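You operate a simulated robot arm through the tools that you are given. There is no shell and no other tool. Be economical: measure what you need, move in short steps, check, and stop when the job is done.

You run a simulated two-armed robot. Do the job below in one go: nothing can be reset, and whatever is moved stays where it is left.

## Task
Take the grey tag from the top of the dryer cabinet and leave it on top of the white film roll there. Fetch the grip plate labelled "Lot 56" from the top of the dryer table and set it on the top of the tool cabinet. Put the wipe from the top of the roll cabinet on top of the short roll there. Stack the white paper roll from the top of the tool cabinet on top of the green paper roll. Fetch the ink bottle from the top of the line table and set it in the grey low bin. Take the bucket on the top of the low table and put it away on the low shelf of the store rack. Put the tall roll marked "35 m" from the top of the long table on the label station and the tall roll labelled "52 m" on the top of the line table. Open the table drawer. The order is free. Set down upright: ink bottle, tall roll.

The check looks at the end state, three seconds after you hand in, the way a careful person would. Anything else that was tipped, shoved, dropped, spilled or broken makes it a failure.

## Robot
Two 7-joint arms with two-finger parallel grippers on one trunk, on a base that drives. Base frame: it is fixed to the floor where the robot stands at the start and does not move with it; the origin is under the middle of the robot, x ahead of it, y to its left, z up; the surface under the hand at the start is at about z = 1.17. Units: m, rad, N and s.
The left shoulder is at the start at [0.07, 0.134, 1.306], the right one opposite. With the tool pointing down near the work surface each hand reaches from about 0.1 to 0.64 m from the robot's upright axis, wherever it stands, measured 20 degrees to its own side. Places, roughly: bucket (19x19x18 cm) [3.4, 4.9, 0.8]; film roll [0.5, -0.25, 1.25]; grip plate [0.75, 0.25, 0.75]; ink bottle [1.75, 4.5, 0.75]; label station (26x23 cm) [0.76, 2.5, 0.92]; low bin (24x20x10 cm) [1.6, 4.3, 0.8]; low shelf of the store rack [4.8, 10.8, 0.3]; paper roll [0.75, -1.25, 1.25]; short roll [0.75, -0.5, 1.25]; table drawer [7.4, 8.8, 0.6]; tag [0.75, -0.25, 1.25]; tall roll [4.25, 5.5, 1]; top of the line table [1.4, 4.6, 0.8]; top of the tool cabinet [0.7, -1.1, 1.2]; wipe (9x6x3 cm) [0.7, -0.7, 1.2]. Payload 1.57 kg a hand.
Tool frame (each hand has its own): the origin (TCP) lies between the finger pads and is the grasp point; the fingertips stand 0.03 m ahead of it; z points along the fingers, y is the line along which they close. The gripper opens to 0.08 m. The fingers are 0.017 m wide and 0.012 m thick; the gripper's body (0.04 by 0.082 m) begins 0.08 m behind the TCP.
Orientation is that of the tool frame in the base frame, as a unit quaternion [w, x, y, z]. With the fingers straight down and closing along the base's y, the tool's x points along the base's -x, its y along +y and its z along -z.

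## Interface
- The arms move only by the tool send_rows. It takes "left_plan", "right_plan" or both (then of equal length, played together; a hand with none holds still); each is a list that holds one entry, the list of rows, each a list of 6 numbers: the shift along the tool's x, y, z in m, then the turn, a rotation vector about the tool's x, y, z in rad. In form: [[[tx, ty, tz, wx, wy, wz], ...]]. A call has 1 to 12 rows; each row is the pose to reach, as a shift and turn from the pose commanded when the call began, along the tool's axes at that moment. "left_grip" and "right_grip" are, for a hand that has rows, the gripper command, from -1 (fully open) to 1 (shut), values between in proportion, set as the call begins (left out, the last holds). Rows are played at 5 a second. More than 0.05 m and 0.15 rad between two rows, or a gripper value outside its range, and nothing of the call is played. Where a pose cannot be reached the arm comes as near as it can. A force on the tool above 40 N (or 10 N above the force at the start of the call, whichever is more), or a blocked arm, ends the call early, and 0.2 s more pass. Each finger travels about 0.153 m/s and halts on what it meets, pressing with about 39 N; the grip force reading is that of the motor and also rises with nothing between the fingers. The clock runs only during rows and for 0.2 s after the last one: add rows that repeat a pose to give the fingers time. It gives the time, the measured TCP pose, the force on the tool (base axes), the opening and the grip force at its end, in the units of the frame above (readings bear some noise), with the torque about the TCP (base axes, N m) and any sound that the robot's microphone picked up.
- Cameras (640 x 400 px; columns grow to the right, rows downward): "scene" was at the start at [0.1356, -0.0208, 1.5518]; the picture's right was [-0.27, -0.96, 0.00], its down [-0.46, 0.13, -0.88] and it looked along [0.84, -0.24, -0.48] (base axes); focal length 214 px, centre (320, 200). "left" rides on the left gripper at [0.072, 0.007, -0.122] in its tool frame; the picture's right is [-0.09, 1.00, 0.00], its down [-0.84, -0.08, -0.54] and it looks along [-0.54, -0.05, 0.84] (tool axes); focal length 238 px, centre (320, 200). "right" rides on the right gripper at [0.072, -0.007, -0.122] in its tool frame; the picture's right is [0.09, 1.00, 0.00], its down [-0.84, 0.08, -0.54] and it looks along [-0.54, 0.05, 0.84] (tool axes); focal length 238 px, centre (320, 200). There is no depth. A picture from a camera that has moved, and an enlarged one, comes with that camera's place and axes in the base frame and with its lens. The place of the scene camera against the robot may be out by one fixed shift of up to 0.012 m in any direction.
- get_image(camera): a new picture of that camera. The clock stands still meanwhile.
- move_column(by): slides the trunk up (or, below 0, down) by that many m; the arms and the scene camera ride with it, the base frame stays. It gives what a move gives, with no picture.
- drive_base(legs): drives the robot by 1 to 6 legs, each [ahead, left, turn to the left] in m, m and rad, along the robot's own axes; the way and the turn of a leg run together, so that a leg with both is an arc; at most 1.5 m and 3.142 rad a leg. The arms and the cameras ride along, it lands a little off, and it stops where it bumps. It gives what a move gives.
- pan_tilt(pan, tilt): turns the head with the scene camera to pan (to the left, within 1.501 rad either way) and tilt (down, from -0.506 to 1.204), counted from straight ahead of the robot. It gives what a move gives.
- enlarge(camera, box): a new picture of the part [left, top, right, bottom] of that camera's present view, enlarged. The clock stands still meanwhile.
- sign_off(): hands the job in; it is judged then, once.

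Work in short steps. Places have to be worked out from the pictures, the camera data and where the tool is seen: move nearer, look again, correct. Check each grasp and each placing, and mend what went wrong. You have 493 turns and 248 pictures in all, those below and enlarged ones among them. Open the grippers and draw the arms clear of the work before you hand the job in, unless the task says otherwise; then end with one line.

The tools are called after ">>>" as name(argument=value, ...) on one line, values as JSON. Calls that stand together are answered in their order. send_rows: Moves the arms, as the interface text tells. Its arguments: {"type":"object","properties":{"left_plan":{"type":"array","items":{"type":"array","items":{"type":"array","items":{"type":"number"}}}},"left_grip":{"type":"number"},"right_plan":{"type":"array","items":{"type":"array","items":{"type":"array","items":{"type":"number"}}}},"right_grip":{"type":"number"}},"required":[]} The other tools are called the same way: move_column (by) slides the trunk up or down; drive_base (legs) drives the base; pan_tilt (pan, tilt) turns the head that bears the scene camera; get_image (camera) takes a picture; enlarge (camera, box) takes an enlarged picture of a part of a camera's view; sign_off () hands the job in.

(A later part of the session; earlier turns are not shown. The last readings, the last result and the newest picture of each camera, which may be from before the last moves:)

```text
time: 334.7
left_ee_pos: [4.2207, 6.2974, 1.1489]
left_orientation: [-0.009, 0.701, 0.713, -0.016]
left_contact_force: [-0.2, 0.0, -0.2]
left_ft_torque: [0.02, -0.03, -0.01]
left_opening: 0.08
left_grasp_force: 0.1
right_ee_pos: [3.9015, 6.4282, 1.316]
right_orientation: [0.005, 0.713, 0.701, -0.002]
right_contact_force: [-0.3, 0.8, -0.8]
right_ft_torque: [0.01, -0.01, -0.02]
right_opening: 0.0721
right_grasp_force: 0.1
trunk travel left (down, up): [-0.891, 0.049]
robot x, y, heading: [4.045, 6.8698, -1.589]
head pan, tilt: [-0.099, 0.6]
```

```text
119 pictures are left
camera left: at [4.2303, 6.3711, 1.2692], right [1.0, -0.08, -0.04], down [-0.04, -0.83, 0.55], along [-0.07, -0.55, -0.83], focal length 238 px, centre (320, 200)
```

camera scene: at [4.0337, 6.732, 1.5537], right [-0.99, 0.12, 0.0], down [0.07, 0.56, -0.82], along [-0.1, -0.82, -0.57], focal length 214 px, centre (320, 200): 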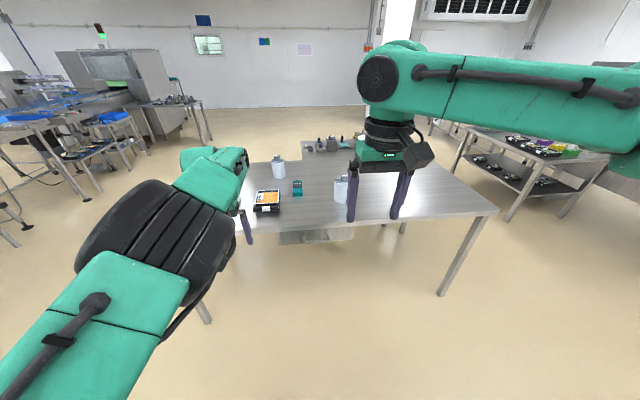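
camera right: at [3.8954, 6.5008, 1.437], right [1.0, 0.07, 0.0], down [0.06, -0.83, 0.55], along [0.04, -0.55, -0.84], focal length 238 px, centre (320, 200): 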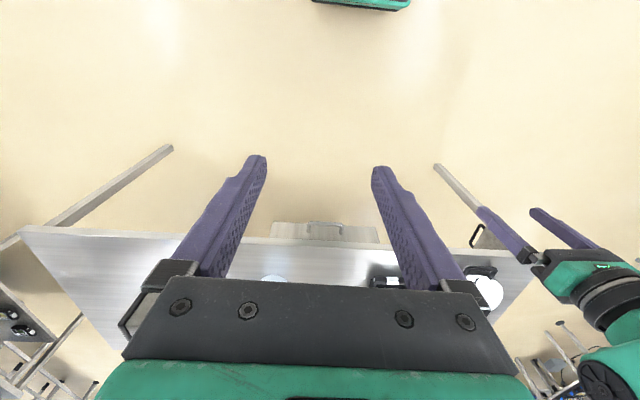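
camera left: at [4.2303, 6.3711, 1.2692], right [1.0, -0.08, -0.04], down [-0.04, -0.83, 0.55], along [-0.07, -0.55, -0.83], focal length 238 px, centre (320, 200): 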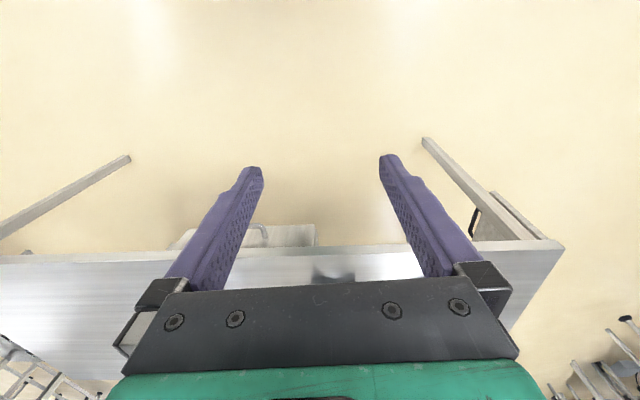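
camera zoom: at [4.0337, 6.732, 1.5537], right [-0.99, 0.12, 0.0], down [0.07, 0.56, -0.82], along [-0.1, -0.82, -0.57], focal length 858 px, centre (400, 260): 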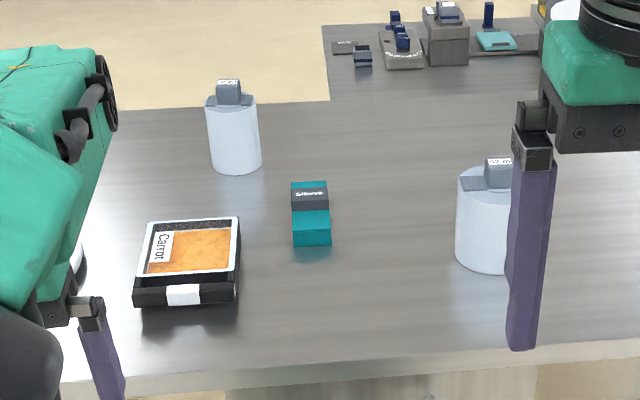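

Three rolls may be on the table. Drive ahead 0.7 m to the edge and read the labels.

>>> drive_base(legs=[[0.7, 0, 0]])

>>> pan_tilt(pan=0.0, tilt=0.7)

>>> get_image(camera="scene")

>>> get_image(camera="right")

>>> get_image(camera="left")

```text
time: 338.5
left_ee_pos: [4.2045, 5.5986, 1.1504]
left_orientation: [-0.009, 0.702, 0.712, -0.018]
left_contact_force: [0.9, 0.3, -0.5]
left_ft_torque: [-0.02, -0.02, 0.04]
left_opening: 0.08
left_grasp_force: 0.1
right_ee_pos: [3.8861, 5.7301, 1.316]
right_orientation: [0.004, 0.714, 0.7, -0.002]
right_contact_force: [0.0, -0.2, 0.1]
right_ft_torque: [0.03, -0.01, 0.04]
right_opening: 0.072
right_grasp_force: 0.0
trunk travel left (down, up): [-0.891, 0.049]
robot x, y, heading: [4.0346, 6.1691, -1.588]
head pan, tilt: [-0.099, 0.6]
```

```text
time: 339.2
left_ee_pos: [4.2047, 5.5987, 1.1487]
left_orientation: [-0.009, 0.702, 0.712, -0.018]
left_contact_force: [-0.3, -0.2, -0.2]
left_ft_torque: [0.0, 0.0, -0.01]
left_opening: 0.08
left_grasp_force: 0.0
right_ee_pos: [3.8869, 5.7305, 1.3159]
right_orientation: [0.004, 0.714, 0.7, -0.002]
right_contact_force: [-0.2, -0.7, -0.6]
right_ft_torque: [-0.02, -0.02, -0.03]
right_opening: 0.0721
right_grasp_force: 0.1
trunk travel left (down, up): [-0.891, 0.049]
robot x, y, heading: [4.0311, 6.164, -1.593]
head pan, tilt: [0.0, 0.7]
```

```text
118 pictures are left
camera scene: at [4.0287, 6.0367, 1.5452], right [-1.0, 0.02, 0.0], down [0.01, 0.64, -0.77], along [-0.02, -0.77, -0.64], focal length 214 px, centre (320, 200)
```

scene: 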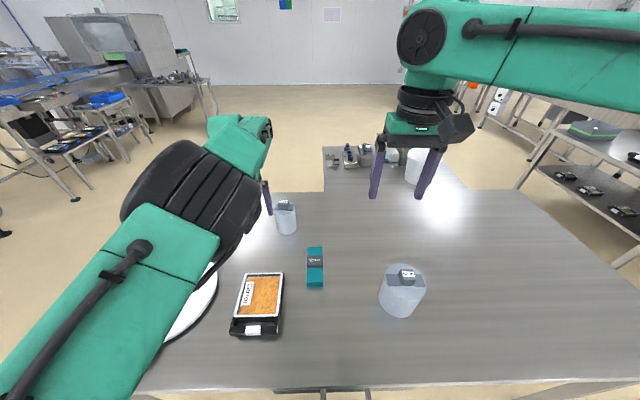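

```text
117 pictures are left
camera right: at [3.8808, 5.803, 1.4372], right [1.0, 0.07, 0.0], down [0.06, -0.83, 0.55], along [0.04, -0.55, -0.84], focal length 238 px, centre (320, 200)
```

right: 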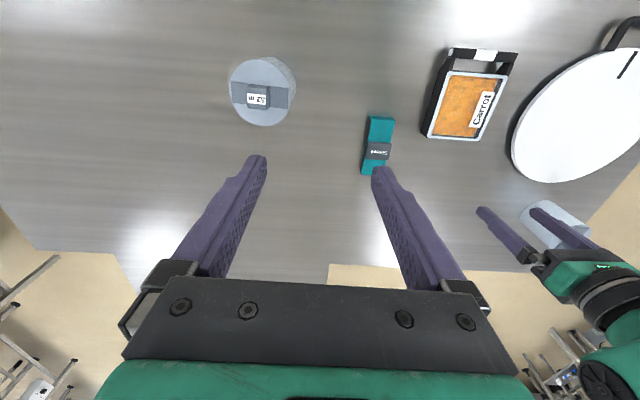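

```text
116 pictures are left
camera left: at [4.2153, 5.6722, 1.2695], right [1.0, -0.08, -0.04], down [-0.05, -0.83, 0.55], along [-0.07, -0.55, -0.83], focal length 238 px, centre (320, 200)
```

left: 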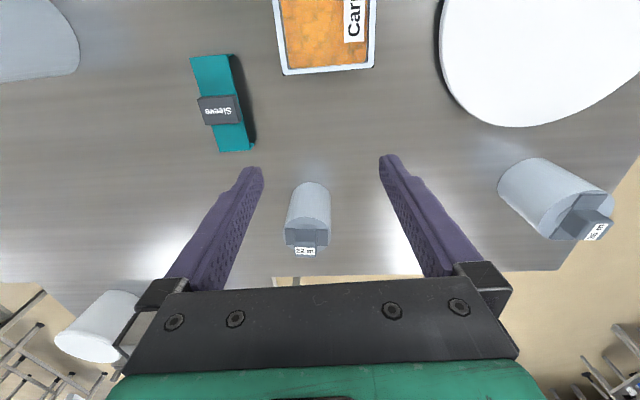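

>>> enlarge(camera="left", box=[275, 215, 345, 265])

>>> enlarge(camera="left", box=[490, 150, 630, 250])

>>> enlarge(camera="right", box=[220, 50, 310, 130])

```text
8.00 times, centred on (310, 240) of left
camera zoom: at [4.2153, 5.6722, 1.2695], right [1.0, -0.08, -0.04], down [-0.05, -0.83, 0.55], along [-0.07, -0.55, -0.83], focal length 1907 px, centre (400, -120)
```

zoom: 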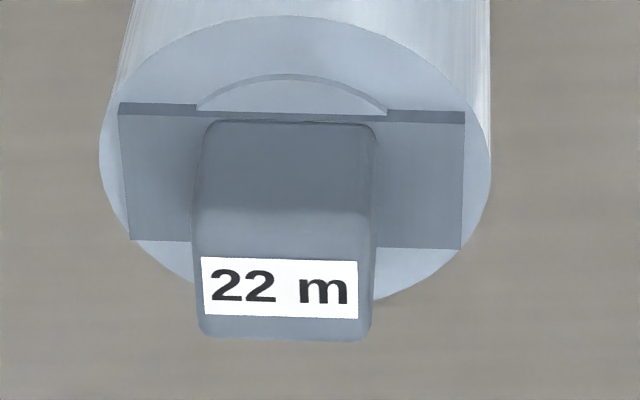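

```text
4.00 times, centred on (560, 200) of left
camera zoom: at [4.2153, 5.6722, 1.2695], right [1.0, -0.08, -0.04], down [-0.05, -0.83, 0.55], along [-0.07, -0.55, -0.83], focal length 953 px, centre (-640, 200)
```

zoom: 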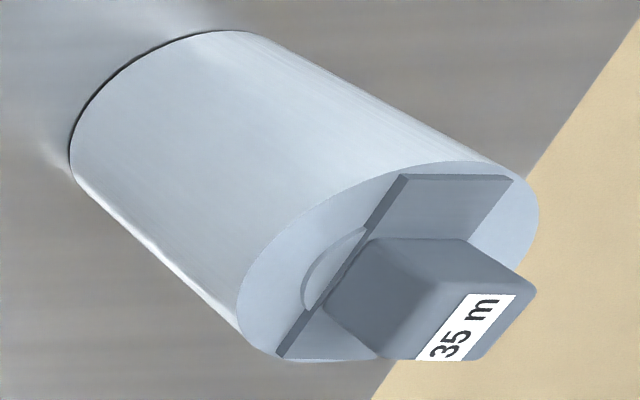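

```text
5.00 times, centred on (265, 90) of right
camera zoom: at [3.8808, 5.803, 1.4372], right [1.0, 0.07, 0.0], down [0.06, -0.83, 0.55], along [0.04, -0.55, -0.84], focal length 1192 px, centre (595, 750)
```

zoom: 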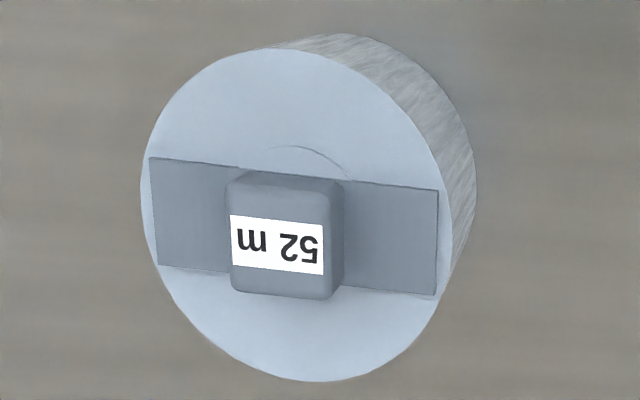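

Right roll is "52 m" (knob top ≈ (3.778, 5.714, 1.00)); the east one is "35 m". Take the 52 m roll first: right hand above its knob.

>>> send_rows(right_plan=[[[-0.003, -0.02, 0.035, 0, 0, 0], [-0.006, -0.04, 0.07, 0, 0, 0], [-0.009, -0.06, 0.105, 0, 0, 0], [-0.012, -0.08, 0.14, 0, 0, 0], [-0.015, -0.1, 0.175, 0, 0, 0], [-0.0165, -0.109, 0.21, 0, 0, 0], [-0.0165, -0.109, 0.21, 0, 0, 0]]], right_grip=-1)

>>> get_image(camera="right")

```text
time: 340.8
left_ee_pos: [4.2057, 5.5985, 1.1495]
left_orientation: [-0.01, 0.703, 0.711, -0.017]
left_contact_force: [-0.4, -0.6, 0.7]
left_ft_torque: [0.02, -0.02, -0.02]
left_opening: 0.0803
left_grasp_force: 0.1
right_ee_pos: [3.7789, 5.7135, 1.1057]
right_orientation: [0.005, 0.715, 0.699, -0.002]
right_contact_force: [-0.2, -0.7, -0.5]
right_ft_torque: [0.0, -0.01, -0.01]
right_opening: 0.0798
right_grasp_force: 0.1
trunk travel left (down, up): [-0.891, 0.049]
robot x, y, heading: [4.0319, 6.1703, -1.592]
head pan, tilt: [0.0, 0.7]
```

```text
112 pictures are left
camera right: at [3.7729, 5.7866, 1.2266], right [1.0, 0.07, 0.0], down [0.06, -0.83, 0.55], along [0.04, -0.55, -0.84], focal length 238 px, centre (320, 200)
```

right: 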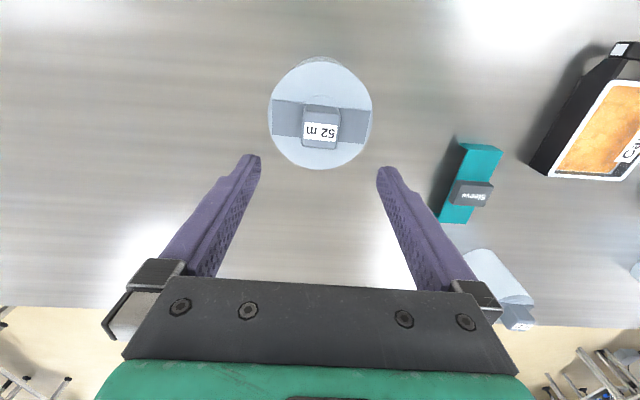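

Exactly aligned. Descend onto the knob and grip.

>>> send_rows(right_plan=[[[0, 0, 0.04, 0, 0, 0], [0, 0, 0.075, 0, 0, 0], [0, 0, 0.09, 0, 0, 0], [0, 0, 0.1, 0, 0, 0], [0, 0, 0.1, 0, 0, 0]]])

>>> get_image(camera="right")

```text
time: 342.0
left_ee_pos: [4.2058, 5.5971, 1.1499]
left_orientation: [-0.009, 0.702, 0.712, -0.017]
left_contact_force: [-0.1, -0.8, -0.3]
left_ft_torque: [0.0, -0.03, -0.01]
left_opening: 0.08
left_grasp_force: 0.0
right_ee_pos: [3.7778, 5.7118, 1.0047]
right_orientation: [0.005, 0.714, 0.7, -0.001]
right_contact_force: [-0.5, -0.3, 0.0]
right_ft_torque: [-0.01, -0.01, 0.04]
right_opening: 0.08
right_grasp_force: 0.0
trunk travel left (down, up): [-0.891, 0.049]
robot x, y, heading: [4.0346, 6.1652, -1.591]
head pan, tilt: [0.0, 0.7]
```

```text
111 pictures are left
camera right: at [3.7724, 5.7851, 1.1262], right [1.0, 0.07, 0.0], down [0.06, -0.83, 0.55], along [0.04, -0.55, -0.84], focal length 238 px, centre (320, 200)
```

right: 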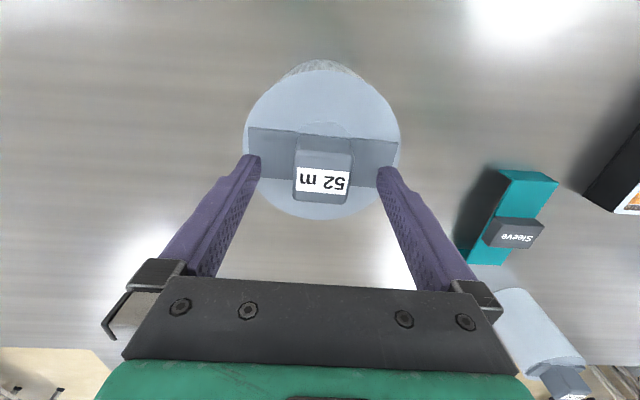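

Fingers straddle the knob with ~2.5 cm overlap. Close and lift slightly to test.

>>> send_rows(right_plan=[[[0, 0, 0, 0, 0, 0], [0, 0, 0, 0, 0, 0], [0, 0, 0, 0, 0, 0], [0, 0, 0, 0, 0, 0]]], right_grip=1)

>>> send_rows(right_plan=[[[0, 0, -0.02, 0, 0, 0], [0, 0, -0.04, 0, 0, 0], [0, 0, -0.04, 0, 0, 0]]])

>>> get_image(camera="scene")

```text
time: 343.0
left_ee_pos: [4.205, 5.5971, 1.1487]
left_orientation: [-0.011, 0.702, 0.712, -0.017]
left_contact_force: [0.3, -0.9, 0.4]
left_ft_torque: [0.02, 0.0, 0.01]
left_opening: 0.0799
left_grasp_force: 0.1
right_ee_pos: [3.7784, 5.7132, 1.006]
right_orientation: [0.005, 0.714, 0.701, -0.002]
right_contact_force: [1.9, 1.9, 0.1]
right_ft_torque: [0.02, 0.08, -0.03]
right_opening: 0.0357
right_grasp_force: 39.4
trunk travel left (down, up): [-0.891, 0.049]
robot x, y, heading: [4.0343, 6.1661, -1.592]
head pan, tilt: [0.0, 0.7]
```

```text
time: 343.8
left_ee_pos: [4.2042, 5.5966, 1.1501]
left_orientation: [-0.01, 0.702, 0.712, -0.016]
left_contact_force: [-0.3, -0.3, 0.2]
left_ft_torque: [0.01, 0.01, 0.0]
left_opening: 0.0797
left_grasp_force: 0.1
right_ee_pos: [3.7785, 5.7121, 1.0451]
right_orientation: [0.004, 0.715, 0.699, -0.001]
right_contact_force: [1.1, -0.3, -4.7]
right_ft_torque: [-0.02, 0.0, 0.01]
right_opening: 0.0355
right_grasp_force: 39.0
trunk travel left (down, up): [-0.891, 0.049]
robot x, y, heading: [4.0283, 6.1708, -1.592]
head pan, tilt: [0.0, 0.7]
```

```text
110 pictures are left
camera scene: at [4.0281, 6.0348, 1.5449], right [-1.0, 0.02, 0.0], down [0.01, 0.64, -0.76], along [-0.02, -0.76, -0.65], focal length 214 px, centre (320, 200)
```

scene: 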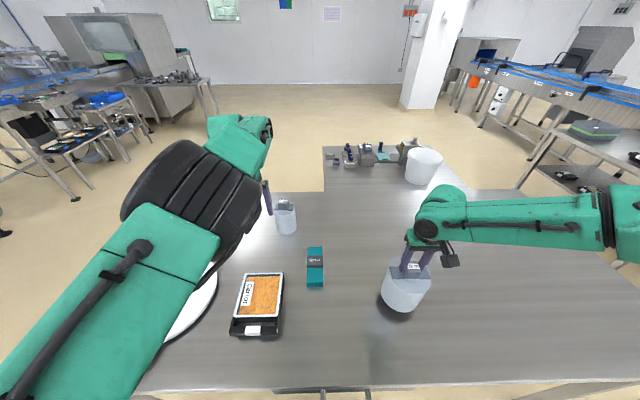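

Lifted cleanly (≈4.7 N). Raise more, pull back, and drive with it to the line table.

>>> send_rows(right_plan=[[[0, 0, -0.04, 0, 0, 0], [0, 0, -0.08, 0, 0, 0], [0, 0, -0.12, 0, 0, 0], [0, 0, -0.15, 0, 0, 0], [0, 0, -0.15, 0, 0, 0]]])

>>> drive_base(legs=[[-0.45, 0, 0], [0, -0.9, 0], [0, -0.85, 0], [1.2, 0, 0], [0.9, 0, 0]])

>>> get_image(camera="right")

```text
time: 345.0
left_ee_pos: [4.2043, 5.5965, 1.1491]
left_orientation: [-0.01, 0.702, 0.712, -0.017]
left_contact_force: [-0.9, -0.3, 0.4]
left_ft_torque: [0.03, -0.02, -0.01]
left_opening: 0.0798
left_grasp_force: 0.1
right_ee_pos: [3.7766, 5.7141, 1.1944]
right_orientation: [0.005, 0.715, 0.699, -0.001]
right_contact_force: [0.7, -0.7, -4.8]
right_ft_torque: [-0.02, -0.01, 0.01]
right_opening: 0.0358
right_grasp_force: 38.5
trunk travel left (down, up): [-0.891, 0.049]
robot x, y, heading: [4.0369, 6.1682, -1.595]
head pan, tilt: [0.0, 0.7]
```

```text
time: 366.2
left_ee_pos: [2.3372, 4.0173, 1.1501]
left_orientation: [-0.01, 0.714, 0.7, -0.017]
left_contact_force: [-0.8, 0.3, 0.5]
left_ft_torque: [-0.01, 0.0, -0.02]
left_opening: 0.0798
left_grasp_force: 0.0
right_ee_pos: [1.9139, 4.1475, 1.1953]
right_orientation: [0.005, 0.726, 0.687, -0.002]
right_contact_force: [-0.1, 0.0, -4.6]
right_ft_torque: [-0.03, -0.01, 0.01]
right_opening: 0.0356
right_grasp_force: 39.1
trunk travel left (down, up): [-0.891, 0.049]
robot x, y, heading: [2.1868, 4.5922, -1.625]
head pan, tilt: [0.0, 0.7]
```

```text
109 pictures are left
camera right: at [1.9108, 4.2214, 1.3162], right [1.0, 0.04, 0.0], down [0.03, -0.84, 0.55], along [0.02, -0.55, -0.84], focal length 238 px, centre (320, 200)
```

right: 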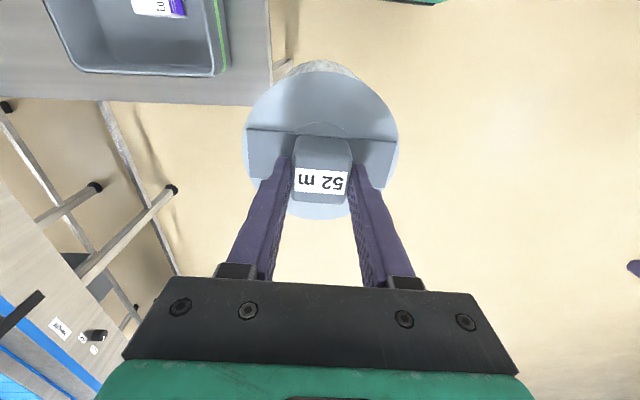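

Now turn to face the line table and align.

>>> drive_base(legs=[[0, 0.08, 0], [0, 0, -1.517], [0, 0.32, 0], [0.12, 0, 0]])

>>> pan_tilt(pan=-0.3, tilt=0.75)

>>> get_image(camera="scene")

>>> get_image(camera="right")

```text
time: 373.5
left_ee_pos: [1.5904, 4.0798, 1.1503]
left_orientation: [-0.018, 1.0, 0.021, -0.007]
left_contact_force: [0.5, -0.2, 0.9]
left_ft_torque: [-0.02, -0.01, -0.01]
left_opening: 0.08
left_grasp_force: 0.0
right_ee_pos: [1.6929, 4.5097, 1.1958]
right_orientation: [0.002, 1.0, 0.004, -0.006]
right_contact_force: [-0.2, -0.9, -4.6]
right_ft_torque: [0.01, 0.02, 0.01]
right_opening: 0.0355
right_grasp_force: 38.9
trunk travel left (down, up): [-0.891, 0.049]
robot x, y, heading: [2.1484, 4.2693, -3.13]
head pan, tilt: [0.0, 0.7]
```

```text
time: 374.3
left_ee_pos: [1.585, 4.0795, 1.1482]
left_orientation: [-0.019, 1.0, 0.021, -0.006]
left_contact_force: [-0.3, 0.4, -0.1]
left_ft_torque: [0.01, -0.02, -0.03]
left_opening: 0.08
left_grasp_force: 0.0
right_ee_pos: [1.6888, 4.509, 1.1938]
right_orientation: [0.002, 1.0, 0.004, -0.002]
right_contact_force: [0.4, 1.0, -5.9]
right_ft_torque: [-0.01, -0.01, -0.01]
right_opening: 0.0358
right_grasp_force: 38.9
trunk travel left (down, up): [-0.891, 0.049]
robot x, y, heading: [2.1508, 4.2671, -3.131]
head pan, tilt: [-0.3, 0.75]
```

```text
108 pictures are left
camera scene: at [2.0169, 4.2947, 1.5406], right [0.29, 0.96, 0.0], down [0.65, -0.2, -0.73], along [-0.7, 0.21, -0.68], focal length 214 px, centre (320, 200)
```

scene: 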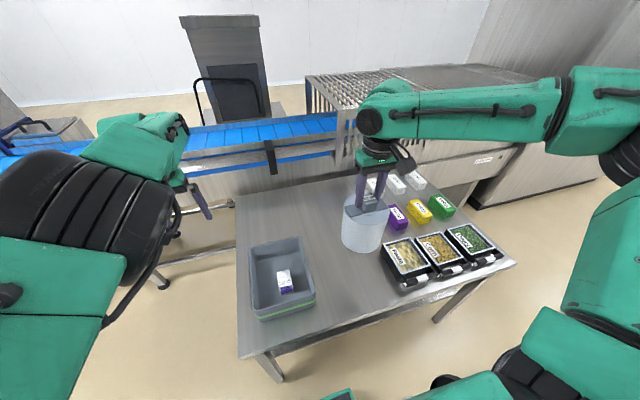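

```text
107 pictures are left
camera right: at [1.761, 4.5179, 1.3154], right [0.1, -0.99, 0.0], down [-0.83, -0.08, 0.55], along [-0.54, -0.06, -0.84], focal length 238 px, centre (320, 200)
```

right: 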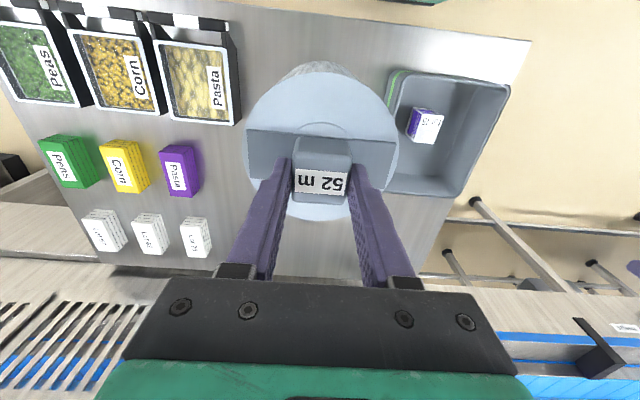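

Roll hangs over the free spot. Move 6 cm further in and lower to just above the table.

>>> send_rows(right_plan=[[[-0.03, 0, 0.02, 0, 0, 0], [-0.06, 0, 0.05, 0, 0, 0], [-0.06, 0, 0.09, 0, 0, 0], [-0.06, 0, 0.13, 0, 0, 0], [-0.06, 0, 0.16, 0, 0, 0], [-0.06, 0, 0.175, 0, 0, 0], [-0.06, 0, 0.175, 0, 0, 0]]])

>>> get_image(camera="scene")

```text
time: 375.9
left_ee_pos: [1.5861, 4.0803, 1.1484]
left_orientation: [-0.019, 1.0, 0.022, -0.006]
left_contact_force: [0.8, 0.4, 0.0]
left_ft_torque: [-0.01, 0.04, 0.03]
left_opening: 0.0801
left_grasp_force: 0.0
right_ee_pos: [1.6288, 4.5102, 1.0196]
right_orientation: [0.002, 1.0, 0.005, -0.005]
right_contact_force: [1.2, -0.4, -5.1]
right_ft_torque: [0.0, -0.01, 0.02]
right_opening: 0.0356
right_grasp_force: 38.6
trunk travel left (down, up): [-0.891, 0.049]
robot x, y, heading: [2.1512, 4.2677, -3.134]
head pan, tilt: [-0.3, 0.75]
```

```text
106 pictures are left
camera scene: at [2.0189, 4.295, 1.5408], right [0.29, 0.96, 0.0], down [0.65, -0.2, -0.73], along [-0.7, 0.21, -0.68], focal length 214 px, centre (320, 200)
```

scene: 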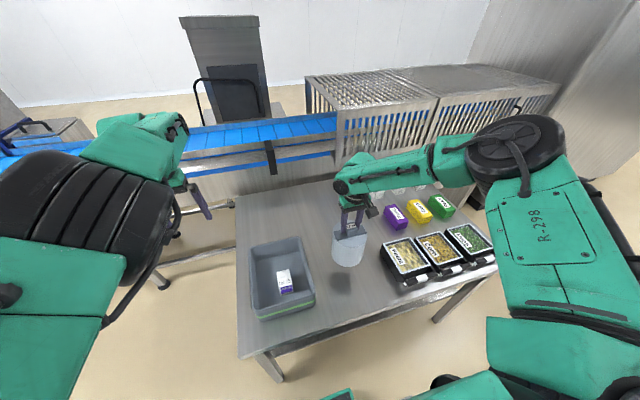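

Still above the table. Lower in slow steps.

>>> send_rows(right_plan=[[[0, 0, 0.008, 0, 0, 0], [0, 0, 0.014, 0, 0, 0], [0, 0, 0.02, 0, 0, 0], [0, 0, 0.02, 0, 0, 0]]])

>>> enlarge(camera="scene", box=[300, 200, 400, 300])

```text
time: 376.9
left_ee_pos: [1.5858, 4.0788, 1.1486]
left_orientation: [-0.018, 1.0, 0.021, -0.005]
left_contact_force: [-0.3, 0.5, 0.2]
left_ft_torque: [0.01, -0.01, 0.02]
left_opening: 0.0798
left_grasp_force: 0.2
right_ee_pos: [1.6335, 4.5103, 1.004]
right_orientation: [0.002, 1.0, 0.005, -0.005]
right_contact_force: [0.4, -0.7, -5.5]
right_ft_torque: [0.0, 0.0, 0.0]
right_opening: 0.0356
right_grasp_force: 38.8
right hand out of reach, approached as far as the arm can: row 2, 3, 4
trunk travel left (down, up): [-0.891, 0.049]
robot x, y, heading: [2.1537, 4.2693, -3.135]
head pan, tilt: [-0.3, 0.75]
```

```text
4.00 times, centred on (350, 250) of scene
camera zoom: at [2.0177, 4.2949, 1.5407], right [0.29, 0.96, 0.0], down [0.65, -0.2, -0.73], along [-0.7, 0.21, -0.68], focal length 858 px, centre (200, 0)
```

zoom: 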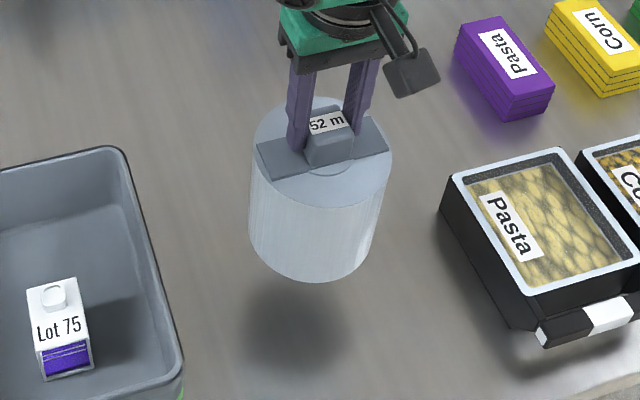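

The arm is at its lower limit and the roll still hangs ~10 cm up; lower the trunk in steps.

>>> move_column(by=-0.07)

>>> enlarge(camera="scene", box=[280, 160, 420, 280])

```text
time: 377.9
left_ee_pos: [1.5859, 4.0792, 1.0788]
left_orientation: [-0.018, 1.0, 0.022, -0.005]
left_contact_force: [-0.1, 0.3, -0.1]
left_ft_torque: [-0.02, -0.02, 0.03]
left_opening: 0.0801
left_grasp_force: 0.0
right_ee_pos: [1.6339, 4.5121, 0.9344]
right_orientation: [0.003, 1.0, 0.004, -0.005]
right_contact_force: [1.2, 0.4, -4.9]
right_ft_torque: [-0.01, -0.01, 0.0]
right_opening: 0.0357
right_grasp_force: 39.1
trunk travel left (down, up): [-0.821, 0.119]
robot x, y, heading: [2.1518, 4.267, -3.131]
head pan, tilt: [-0.3, 0.75]
```

```text
3.33 times, centred on (350, 220) of scene
camera zoom: at [2.0183, 4.295, 1.4707], right [0.29, 0.96, 0.0], down [0.65, -0.2, -0.73], along [-0.7, 0.21, -0.68], focal length 715 px, centre (220, 133)
```

zoom: 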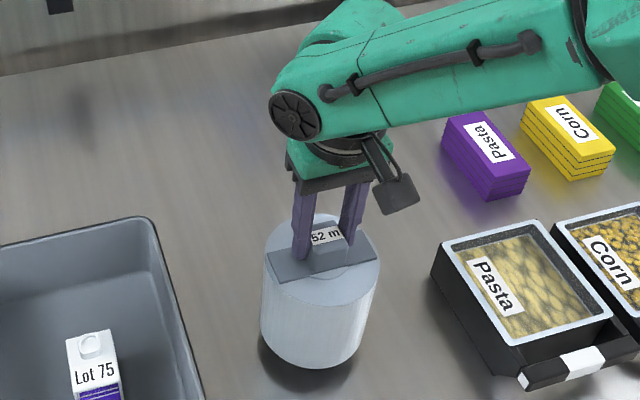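

Close now. Lower 1.5 cm.

>>> move_column(by=-0.015)

>>> enlarge(camera="scene", box=[280, 160, 420, 280])

```text
time: 378.6
left_ee_pos: [1.5859, 4.0789, 1.0636]
left_orientation: [-0.017, 1.0, 0.022, -0.006]
left_contact_force: [-0.4, -0.5, -0.2]
left_ft_torque: [-0.02, -0.01, 0.02]
left_opening: 0.0801
left_grasp_force: 0.1
right_ee_pos: [1.6339, 4.5097, 0.919]
right_orientation: [0.003, 1.0, 0.004, -0.004]
right_contact_force: [-0.1, 0.0, -4.8]
right_ft_torque: [-0.01, 0.01, 0.01]
right_opening: 0.0357
right_grasp_force: 39.1
trunk travel left (down, up): [-0.806, 0.134]
robot x, y, heading: [2.1539, 4.2671, -3.132]
head pan, tilt: [-0.3, 0.75]
```

```text
3.33 times, centred on (350, 220) of scene
camera zoom: at [2.0178, 4.2951, 1.4556], right [0.29, 0.96, 0.0], down [0.65, -0.2, -0.73], along [-0.7, 0.21, -0.68], focal length 715 px, centre (220, 133)
```

zoom: 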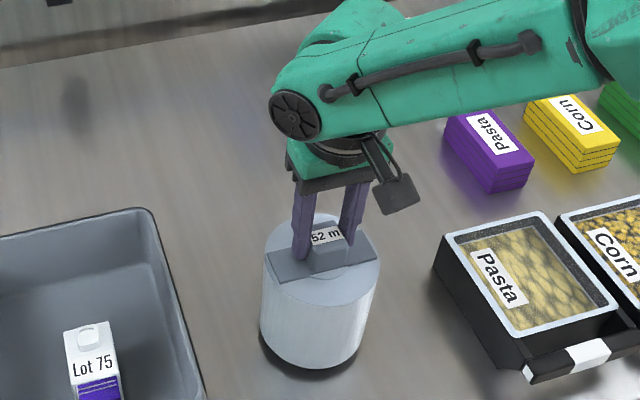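

Another 6 mm.

>>> move_column(by=-0.007)

>>> move_column(by=-0.004)

```text
time: 379.1
left_ee_pos: [1.5857, 4.0791, 1.0581]
left_orientation: [-0.017, 1.0, 0.022, -0.006]
left_contact_force: [0.0, 1.0, 0.3]
left_ft_torque: [0.01, -0.01, 0.02]
left_opening: 0.08
left_grasp_force: 0.1
right_ee_pos: [1.6339, 4.5102, 0.9113]
right_orientation: [0.002, 1.0, 0.005, -0.004]
right_contact_force: [0.4, 0.0, -5.0]
right_ft_torque: [0.0, 0.01, -0.01]
right_opening: 0.0356
right_grasp_force: 38.8
trunk travel left (down, up): [-0.799, 0.141]
robot x, y, heading: [2.1502, 4.2632, -3.132]
head pan, tilt: [-0.3, 0.75]
```

```text
time: 379.7
left_ee_pos: [1.5853, 4.0792, 1.053]
left_orientation: [-0.019, 1.0, 0.022, -0.006]
left_contact_force: [0.0, 0.8, -0.1]
left_ft_torque: [-0.04, 0.01, 0.03]
left_opening: 0.0802
left_grasp_force: 0.0
right_ee_pos: [1.6332, 4.5112, 0.9078]
right_orientation: [0.003, 1.0, 0.005, -0.005]
right_contact_force: [-0.3, -0.2, -5.5]
right_ft_torque: [0.0, -0.01, 0.0]
right_opening: 0.0356
right_grasp_force: 38.8
trunk travel left (down, up): [-0.795, 0.145]
robot x, y, heading: [2.1503, 4.2668, -3.134]
head pan, tilt: [-0.3, 0.75]
```

>>> move_column(by=-0.004)

>>> enlarge(camera="scene", box=[300, 190, 400, 290])

```text
time: 380.2
left_ee_pos: [1.5864, 4.0787, 1.0504]
left_orientation: [-0.018, 1.0, 0.022, -0.007]
left_contact_force: [0.7, 0.4, 0.1]
left_ft_torque: [0.04, 0.04, 0.01]
left_opening: 0.08
left_grasp_force: 0.1
right_ee_pos: [1.6349, 4.5111, 0.9055]
right_orientation: [0.001, 1.0, 0.005, -0.006]
right_contact_force: [0.9, 0.2, 6.8]
right_ft_torque: [0.52, -0.67, 0.03]
right_opening: 0.0356
right_grasp_force: 39.4
trunk travel left (down, up): [-0.791, 0.149]
robot x, y, heading: [2.1509, 4.2682, -3.131]
head pan, tilt: [-0.3, 0.75]
```

```text
4.00 times, centred on (350, 240) of scene
camera zoom: at [2.0201, 4.2941, 1.4411], right [0.29, 0.96, 0.0], down [0.65, -0.2, -0.73], along [-0.7, 0.21, -0.68], focal length 858 px, centre (200, 40)
```

zoom: 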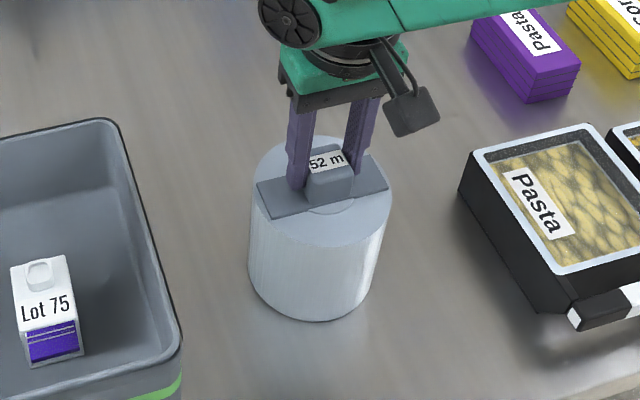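

The roll stands on the table. Release and rise with the trunk.

>>> send_rows(right_plan=[[[0, 0, 0, 0, 0, 0], [0, 0, 0, 0, 0, 0], [0, 0, 0, 0, 0, 0]]], right_grip=-1)

>>> move_column(by=0.14)

>>> get_image(camera="right")

>>> get_image(camera="scene")

```text
time: 381.0
left_ee_pos: [1.5874, 4.079, 1.0488]
left_orientation: [-0.019, 1.0, 0.021, -0.006]
left_contact_force: [-0.6, 0.1, 0.1]
left_ft_torque: [-0.01, 0.01, 0.03]
left_opening: 0.0801
left_grasp_force: 0.0
right_ee_pos: [1.6337, 4.5108, 0.9042]
right_orientation: [0.002, 1.0, 0.004, -0.005]
right_contact_force: [0.6, 0.3, -0.4]
right_ft_torque: [-0.02, 0.03, -0.06]
right_opening: 0.0798
right_grasp_force: 0.0
trunk travel left (down, up): [-0.791, 0.149]
robot x, y, heading: [2.1477, 4.2711, -3.135]
head pan, tilt: [-0.3, 0.75]
```

```text
time: 382.7
left_ee_pos: [1.5854, 4.0783, 1.1898]
left_orientation: [-0.018, 1.0, 0.021, -0.005]
left_contact_force: [-0.2, 0.0, 0.2]
left_ft_torque: [0.02, 0.0, -0.01]
left_opening: 0.0801
left_grasp_force: 0.0
right_ee_pos: [1.6338, 4.5109, 1.0451]
right_orientation: [0.003, 1.0, 0.004, -0.005]
right_contact_force: [0.1, 1.0, -0.1]
right_ft_torque: [0.01, 0.01, 0.0]
right_opening: 0.08
right_grasp_force: 0.1
trunk travel left (down, up): [-0.931, 0.009]
robot x, y, heading: [2.1516, 4.2682, -3.13]
head pan, tilt: [-0.3, 0.75]
```

```text
101 pictures are left
camera right: at [1.7073, 4.5185, 1.1656], right [0.1, -0.99, 0.0], down [-0.83, -0.08, 0.55], along [-0.55, -0.06, -0.83], focal length 238 px, centre (320, 200)
```

right: 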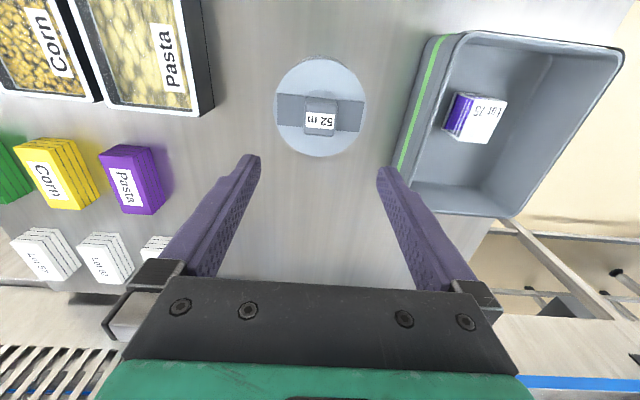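

```text
100 pictures are left
camera scene: at [2.019, 4.2945, 1.5808], right [0.29, 0.96, 0.0], down [0.65, -0.2, -0.73], along [-0.7, 0.21, -0.68], focal length 214 px, centre (320, 200)
```

scene: 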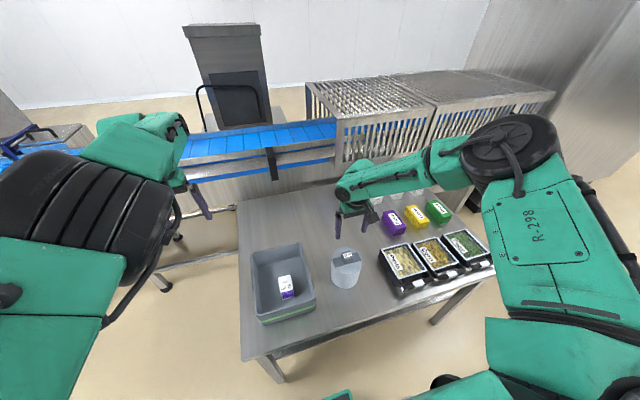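

52 m roll placed upright. Next the 35 m roll (knob ≈ (4.586, 5.42, 1.0)), best from the table's east end. Raise the right hand and drive around the south side, backwards.

>>> send_rows(right_plan=[[[0, 0, -0.04, 0, 0, 0], [0.02, 0, -0.08, 0, 0, 0], [0.04, 0, -0.12, 0, 0, 0], [0.06, 0, -0.16, 0, 0, 0], [0.08, 0, -0.2, 0, 0, 0], [0.1, 0, -0.24, 0, 0, 0], [0.1, 0, -0.24, 0, 0, 0]]])

>>> drive_base(legs=[[-0.3, 0, 0], [0, 0.5, 0]])

>>> pan_tilt(pan=0.6, tilt=0.5)

>>> get_image(camera="scene")

```text
time: 384.3
left_ee_pos: [1.5861, 4.0795, 1.1895]
left_orientation: [-0.018, 1.0, 0.022, -0.006]
left_contact_force: [0.2, -0.7, -0.3]
left_ft_torque: [0.01, 0.01, 0.01]
left_opening: 0.0801
left_grasp_force: 0.2
right_ee_pos: [1.7356, 4.5135, 1.2828]
right_orientation: [0.001, 1.0, 0.005, -0.005]
right_contact_force: [0.6, 0.7, -0.7]
right_ft_torque: [0.0, -0.01, 0.0]
right_opening: 0.08
right_grasp_force: 0.0
trunk travel left (down, up): [-0.931, 0.009]
robot x, y, heading: [2.1518, 4.2691, -3.128]
head pan, tilt: [-0.3, 0.75]
```

```text
time: 388.9
left_ee_pos: [1.8947, 3.584, 1.1902]
left_orientation: [-0.018, 1.0, 0.023, -0.005]
left_contact_force: [0.9, -0.7, 0.4]
left_ft_torque: [0.01, -0.04, 0.0]
left_opening: 0.0798
left_grasp_force: 0.0
right_ee_pos: [2.0402, 4.0201, 1.2807]
right_orientation: [0.003, 1.0, 0.007, -0.004]
right_contact_force: [-0.1, -0.4, 0.5]
right_ft_torque: [-0.03, 0.02, 0.0]
right_opening: 0.0803
right_grasp_force: 0.0
trunk travel left (down, up): [-0.931, 0.009]
robot x, y, heading: [2.4525, 3.7737, -3.124]
head pan, tilt: [-0.3, 0.75]
```

```text
time: 390.1
left_ee_pos: [1.8932, 3.5825, 1.1894]
left_orientation: [-0.018, 1.0, 0.024, -0.006]
left_contact_force: [-0.7, 1.0, 0.0]
left_ft_torque: [0.0, -0.03, 0.01]
left_opening: 0.0801
left_grasp_force: 0.2
right_ee_pos: [2.0411, 4.0196, 1.2817]
right_orientation: [0.003, 1.0, 0.007, -0.005]
right_contact_force: [0.0, -0.4, -0.2]
right_ft_torque: [0.0, -0.01, -0.03]
right_opening: 0.0802
right_grasp_force: 0.0
trunk travel left (down, up): [-0.931, 0.009]
robot x, y, heading: [2.4585, 3.7724, -3.128]
head pan, tilt: [0.6, 0.499]
```

```text
99 pictures are left
camera scene: at [2.3298, 3.7247, 1.6028], right [-0.58, 0.82, 0.0], down [0.39, 0.28, -0.88], along [-0.72, -0.51, -0.48], focal length 214 px, centre (320, 200)
```

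scene: 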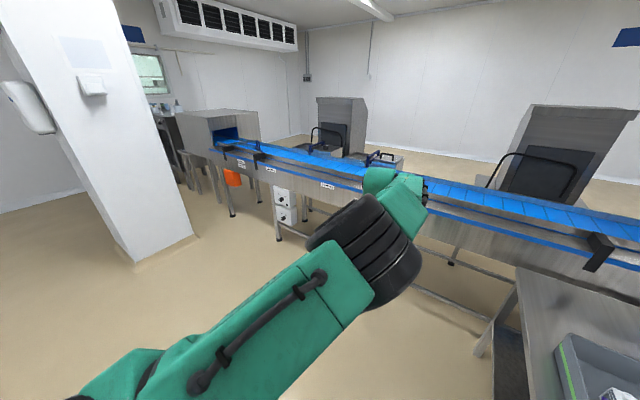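

Check the label station region from here.

>>> enlarge(camera="scene", box=[230, 100, 420, 220])

```text
3.33 times, centred on (325, 160) of scene
camera zoom: at [2.3298, 3.7247, 1.6028], right [-0.58, 0.82, 0.0], down [0.39, 0.28, -0.88], along [-0.72, -0.51, -0.48], focal length 715 px, centre (303, 333)
```

zoom: 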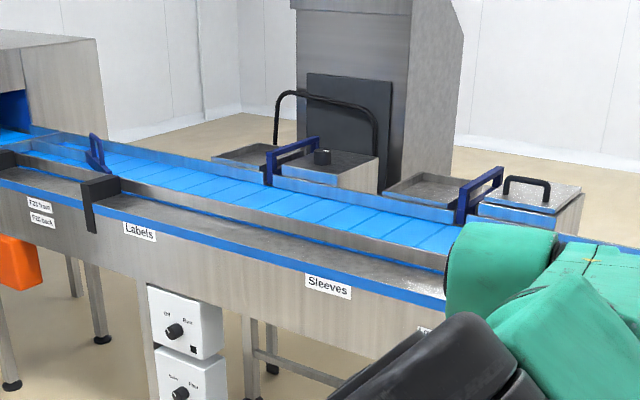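

Stations run along the conveyor; I'll inspect closely when I bring the roll. Now drive backwards east and then to the 35 m roll.

>>> drive_base(legs=[[-1.5, 0, 0], [-1.3, 0, 0], [0, -0.7, 0], [0, -0.72, 0]])

>>> pan_tilt(pan=-0.2, tilt=0.65)

>>> get_image(camera="scene")

>>> get_image(camera="right")

```text
time: 410.6
left_ee_pos: [4.6771, 5.0305, 1.1897]
left_orientation: [-0.019, 0.999, 0.026, -0.006]
left_contact_force: [-0.3, 0.3, 1.0]
left_ft_torque: [0.0, -0.01, -0.02]
left_opening: 0.08
left_grasp_force: 0.1
right_ee_pos: [4.8238, 5.4653, 1.282]
right_orientation: [0.002, 1.0, 0.008, -0.006]
right_contact_force: [0.3, -0.1, 0.8]
right_ft_torque: [0.0, -0.02, 0.01]
right_opening: 0.0799
right_grasp_force: 0.0
trunk travel left (down, up): [-0.931, 0.009]
robot x, y, heading: [5.2369, 5.2245, -3.128]
head pan, tilt: [0.6, 0.499]
```

```text
time: 411.7
left_ee_pos: [4.6762, 5.032, 1.1899]
left_orientation: [-0.018, 1.0, 0.025, -0.007]
left_contact_force: [0.5, -1.0, 0.1]
left_ft_torque: [0.02, 0.01, -0.03]
left_opening: 0.0802
left_grasp_force: 0.1
right_ee_pos: [4.823, 5.4665, 1.2819]
right_orientation: [0.003, 1.0, 0.008, -0.006]
right_contact_force: [0.1, -0.4, -0.2]
right_ft_torque: [-0.01, 0.01, -0.02]
right_opening: 0.08
right_grasp_force: 0.1
trunk travel left (down, up): [-0.931, 0.009]
robot x, y, heading: [5.2379, 5.2224, -3.126]
head pan, tilt: [-0.201, 0.649]
```

```text
97 pictures are left
camera scene: at [5.1019, 5.2428, 1.5894], right [0.18, 0.98, 0.0], down [0.59, -0.11, -0.8], along [-0.78, 0.15, -0.6], focal length 214 px, centre (320, 200)
```

scene: 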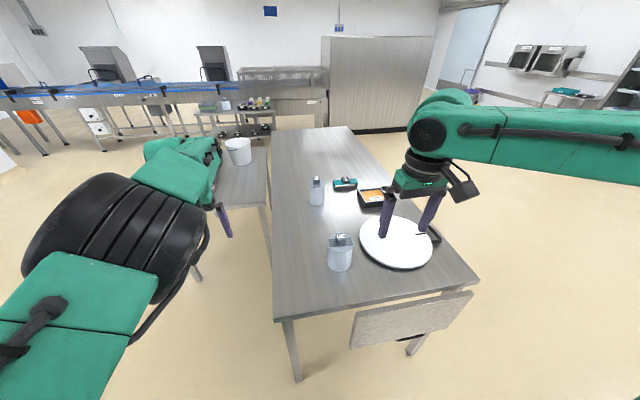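

```text
96 pictures are left
camera right: at [4.8959, 5.4751, 1.403], right [0.11, -0.99, 0.0], down [-0.83, -0.09, 0.55], along [-0.55, -0.06, -0.83], focal length 238 px, centre (320, 200)
```

right: 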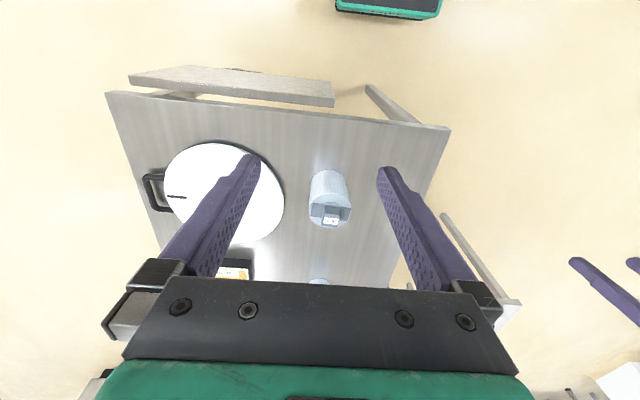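

Knob at ≈ (4.577, 5.418). Advance 0.11, lower the trunk 0.12 and hover over it.

>>> drive_base(legs=[[0.11, 0, 0]])

>>> move_column(by=-0.12)

>>> send_rows(right_plan=[[[-0.04, 0.015, 0.0, 0, 0, 0], [-0.08, 0.03, 0.0, 0, 0, 0], [-0.12, 0.045, 0.02, 0, 0, 0], [-0.128, 0.05, 0.03, 0, 0, 0], [-0.128, 0.05, 0.03, 0, 0, 0]]])

>>> get_image(camera="right")

```text
time: 412.9
left_ee_pos: [4.5718, 5.0308, 1.193]
left_orientation: [-0.018, 0.999, 0.025, -0.01]
left_contact_force: [0.5, -0.4, -0.3]
left_ft_torque: [0.02, 0.03, 0.02]
left_opening: 0.0799
left_grasp_force: 0.0
right_ee_pos: [4.7197, 5.4653, 1.2847]
right_orientation: [0.002, 1.0, 0.008, -0.007]
right_contact_force: [0.3, -0.7, -0.6]
right_ft_torque: [-0.01, 0.03, -0.03]
right_opening: 0.08
right_grasp_force: 0.0
trunk travel left (down, up): [-0.931, 0.009]
robot x, y, heading: [5.1294, 5.2237, -3.125]
head pan, tilt: [-0.201, 0.649]
```

```text
time: 414.4
left_ee_pos: [4.5664, 5.0309, 1.0687]
left_orientation: [-0.019, 1.0, 0.025, -0.005]
left_contact_force: [-0.3, -0.2, -0.1]
left_ft_torque: [-0.02, 0.04, 0.01]
left_opening: 0.0801
left_grasp_force: 0.0
right_ee_pos: [4.7132, 5.4653, 1.1616]
right_orientation: [0.002, 1.0, 0.008, -0.005]
right_contact_force: [-0.5, -0.2, -0.5]
right_ft_torque: [-0.01, 0.0, 0.04]
right_opening: 0.0802
right_grasp_force: 0.1
trunk travel left (down, up): [-0.811, 0.129]
robot x, y, heading: [5.1316, 5.2248, -3.124]
head pan, tilt: [-0.201, 0.649]
```

```text
time: 415.6
left_ee_pos: [4.5672, 5.0298, 1.0694]
left_orientation: [-0.018, 0.999, 0.025, -0.006]
left_contact_force: [0.6, -0.8, -1.0]
left_ft_torque: [0.01, -0.03, 0.02]
left_opening: 0.0799
left_grasp_force: 0.0
right_ee_pos: [4.5875, 5.414, 1.1331]
right_orientation: [0.003, 1.0, 0.008, -0.006]
right_contact_force: [0.3, 0.1, 1.3]
right_ft_torque: [0.03, -0.01, 0.01]
right_opening: 0.0798
right_grasp_force: 0.0
trunk travel left (down, up): [-0.811, 0.129]
robot x, y, heading: [5.1299, 5.2252, -3.128]
head pan, tilt: [-0.201, 0.649]
```

```text
95 pictures are left
camera right: at [4.6596, 5.4218, 1.2543], right [0.11, -0.99, 0.0], down [-0.83, -0.09, 0.55], along [-0.55, -0.06, -0.83], focal length 238 px, centre (320, 200)
```

right: 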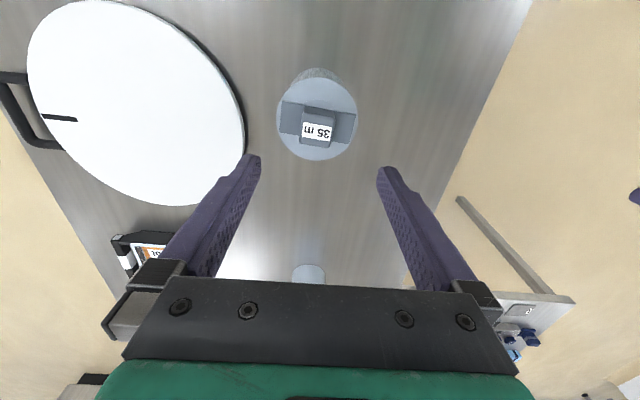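

Bar is aligned with the closing axis; knob at (4.581, 5.415). Descend and grip.

>>> send_rows(right_plan=[[[-0.006, 0, 0.04, 0, 0, 0], [-0.006, 0, 0.08, 0, 0, 0], [-0.006, 0, 0.11, 0, 0, 0], [-0.006, 0, 0.127, 0, 0, 0], [-0.006, 0, 0.127, 0, 0, 0]]])

>>> get_image(camera="right")

```text
time: 416.8
left_ee_pos: [4.5669, 5.0314, 1.0703]
left_orientation: [-0.018, 0.999, 0.026, -0.007]
left_contact_force: [-0.4, -0.4, 0.7]
left_ft_torque: [0.0, 0.0, 0.02]
left_opening: 0.0799
left_grasp_force: 0.1
right_ee_pos: [4.5864, 5.4167, 1.0095]
right_orientation: [0.003, 1.0, 0.008, -0.006]
right_contact_force: [-0.1, 0.3, 0.0]
right_ft_torque: [0.03, -0.01, -0.01]
right_opening: 0.0798
right_grasp_force: 0.2
right hand out of reach, approached as far as the arm can: row 3, 4, 5
trunk travel left (down, up): [-0.811, 0.129]
robot x, y, heading: [5.1297, 5.2194, -3.124]
head pan, tilt: [-0.201, 0.649]
```

```text
94 pictures are left
camera right: at [4.6587, 5.4243, 1.1298], right [0.11, -0.99, 0.0], down [-0.83, -0.09, 0.55], along [-0.55, -0.06, -0.83], focal length 238 px, centre (320, 200)
```

right: 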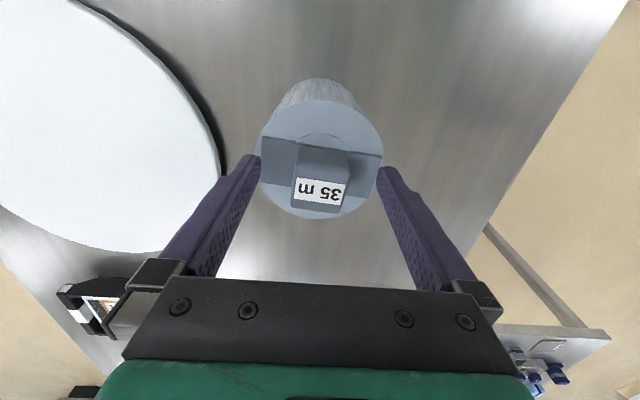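

Good enough alignment (5 mm). Close and test-lift with the trunk.

>>> send_rows(right_plan=[[[0, 0, 0, 0, 0, 0], [0, 0, 0, 0, 0, 0], [0, 0, 0, 0, 0, 0], [0, 0, 0, 0, 0, 0]]], right_grip=1)

>>> move_column(by=0.12)

>>> get_image(camera="scene")

```text
time: 417.8
left_ee_pos: [4.567, 5.0312, 1.0701]
left_orientation: [-0.019, 0.999, 0.024, -0.007]
left_contact_force: [-0.1, 0.6, -0.5]
left_ft_torque: [0.01, -0.02, 0.04]
left_opening: 0.0801
left_grasp_force: 0.0
right_ee_pos: [4.5854, 5.417, 1.0087]
right_orientation: [0.002, 1.0, 0.008, -0.006]
right_contact_force: [0.8, 1.2, 0.9]
right_ft_torque: [0.28, 0.21, -0.14]
right_opening: 0.0363
right_grasp_force: 39.1
trunk travel left (down, up): [-0.811, 0.129]
robot x, y, heading: [5.1321, 5.221, -3.122]
head pan, tilt: [-0.201, 0.649]
```

```text
time: 419.3
left_ee_pos: [4.5664, 5.0308, 1.1891]
left_orientation: [-0.018, 0.999, 0.025, -0.006]
left_contact_force: [0.5, -0.1, 0.1]
left_ft_torque: [-0.01, -0.01, 0.02]
left_opening: 0.0797
left_grasp_force: 0.0
right_ee_pos: [4.5853, 5.4157, 1.128]
right_orientation: [0.003, 1.0, 0.008, -0.006]
right_contact_force: [0.3, -0.8, -3.5]
right_ft_torque: [0.01, -0.04, 0.04]
right_opening: 0.0357
right_grasp_force: 38.8
trunk travel left (down, up): [-0.931, 0.009]
robot x, y, heading: [5.1305, 5.2206, -3.122]
head pan, tilt: [-0.201, 0.649]
```

```text
93 pictures are left
camera scene: at [4.9912, 5.2417, 1.5893], right [0.18, 0.98, 0.0], down [0.59, -0.11, -0.8], along [-0.78, 0.15, -0.61], focal length 214 px, centre (320, 200)
```

scene: 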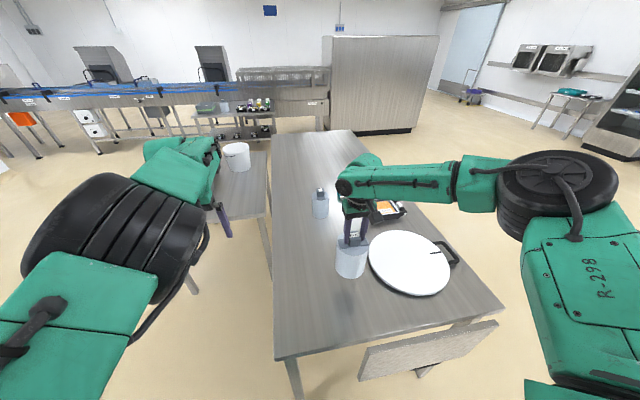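

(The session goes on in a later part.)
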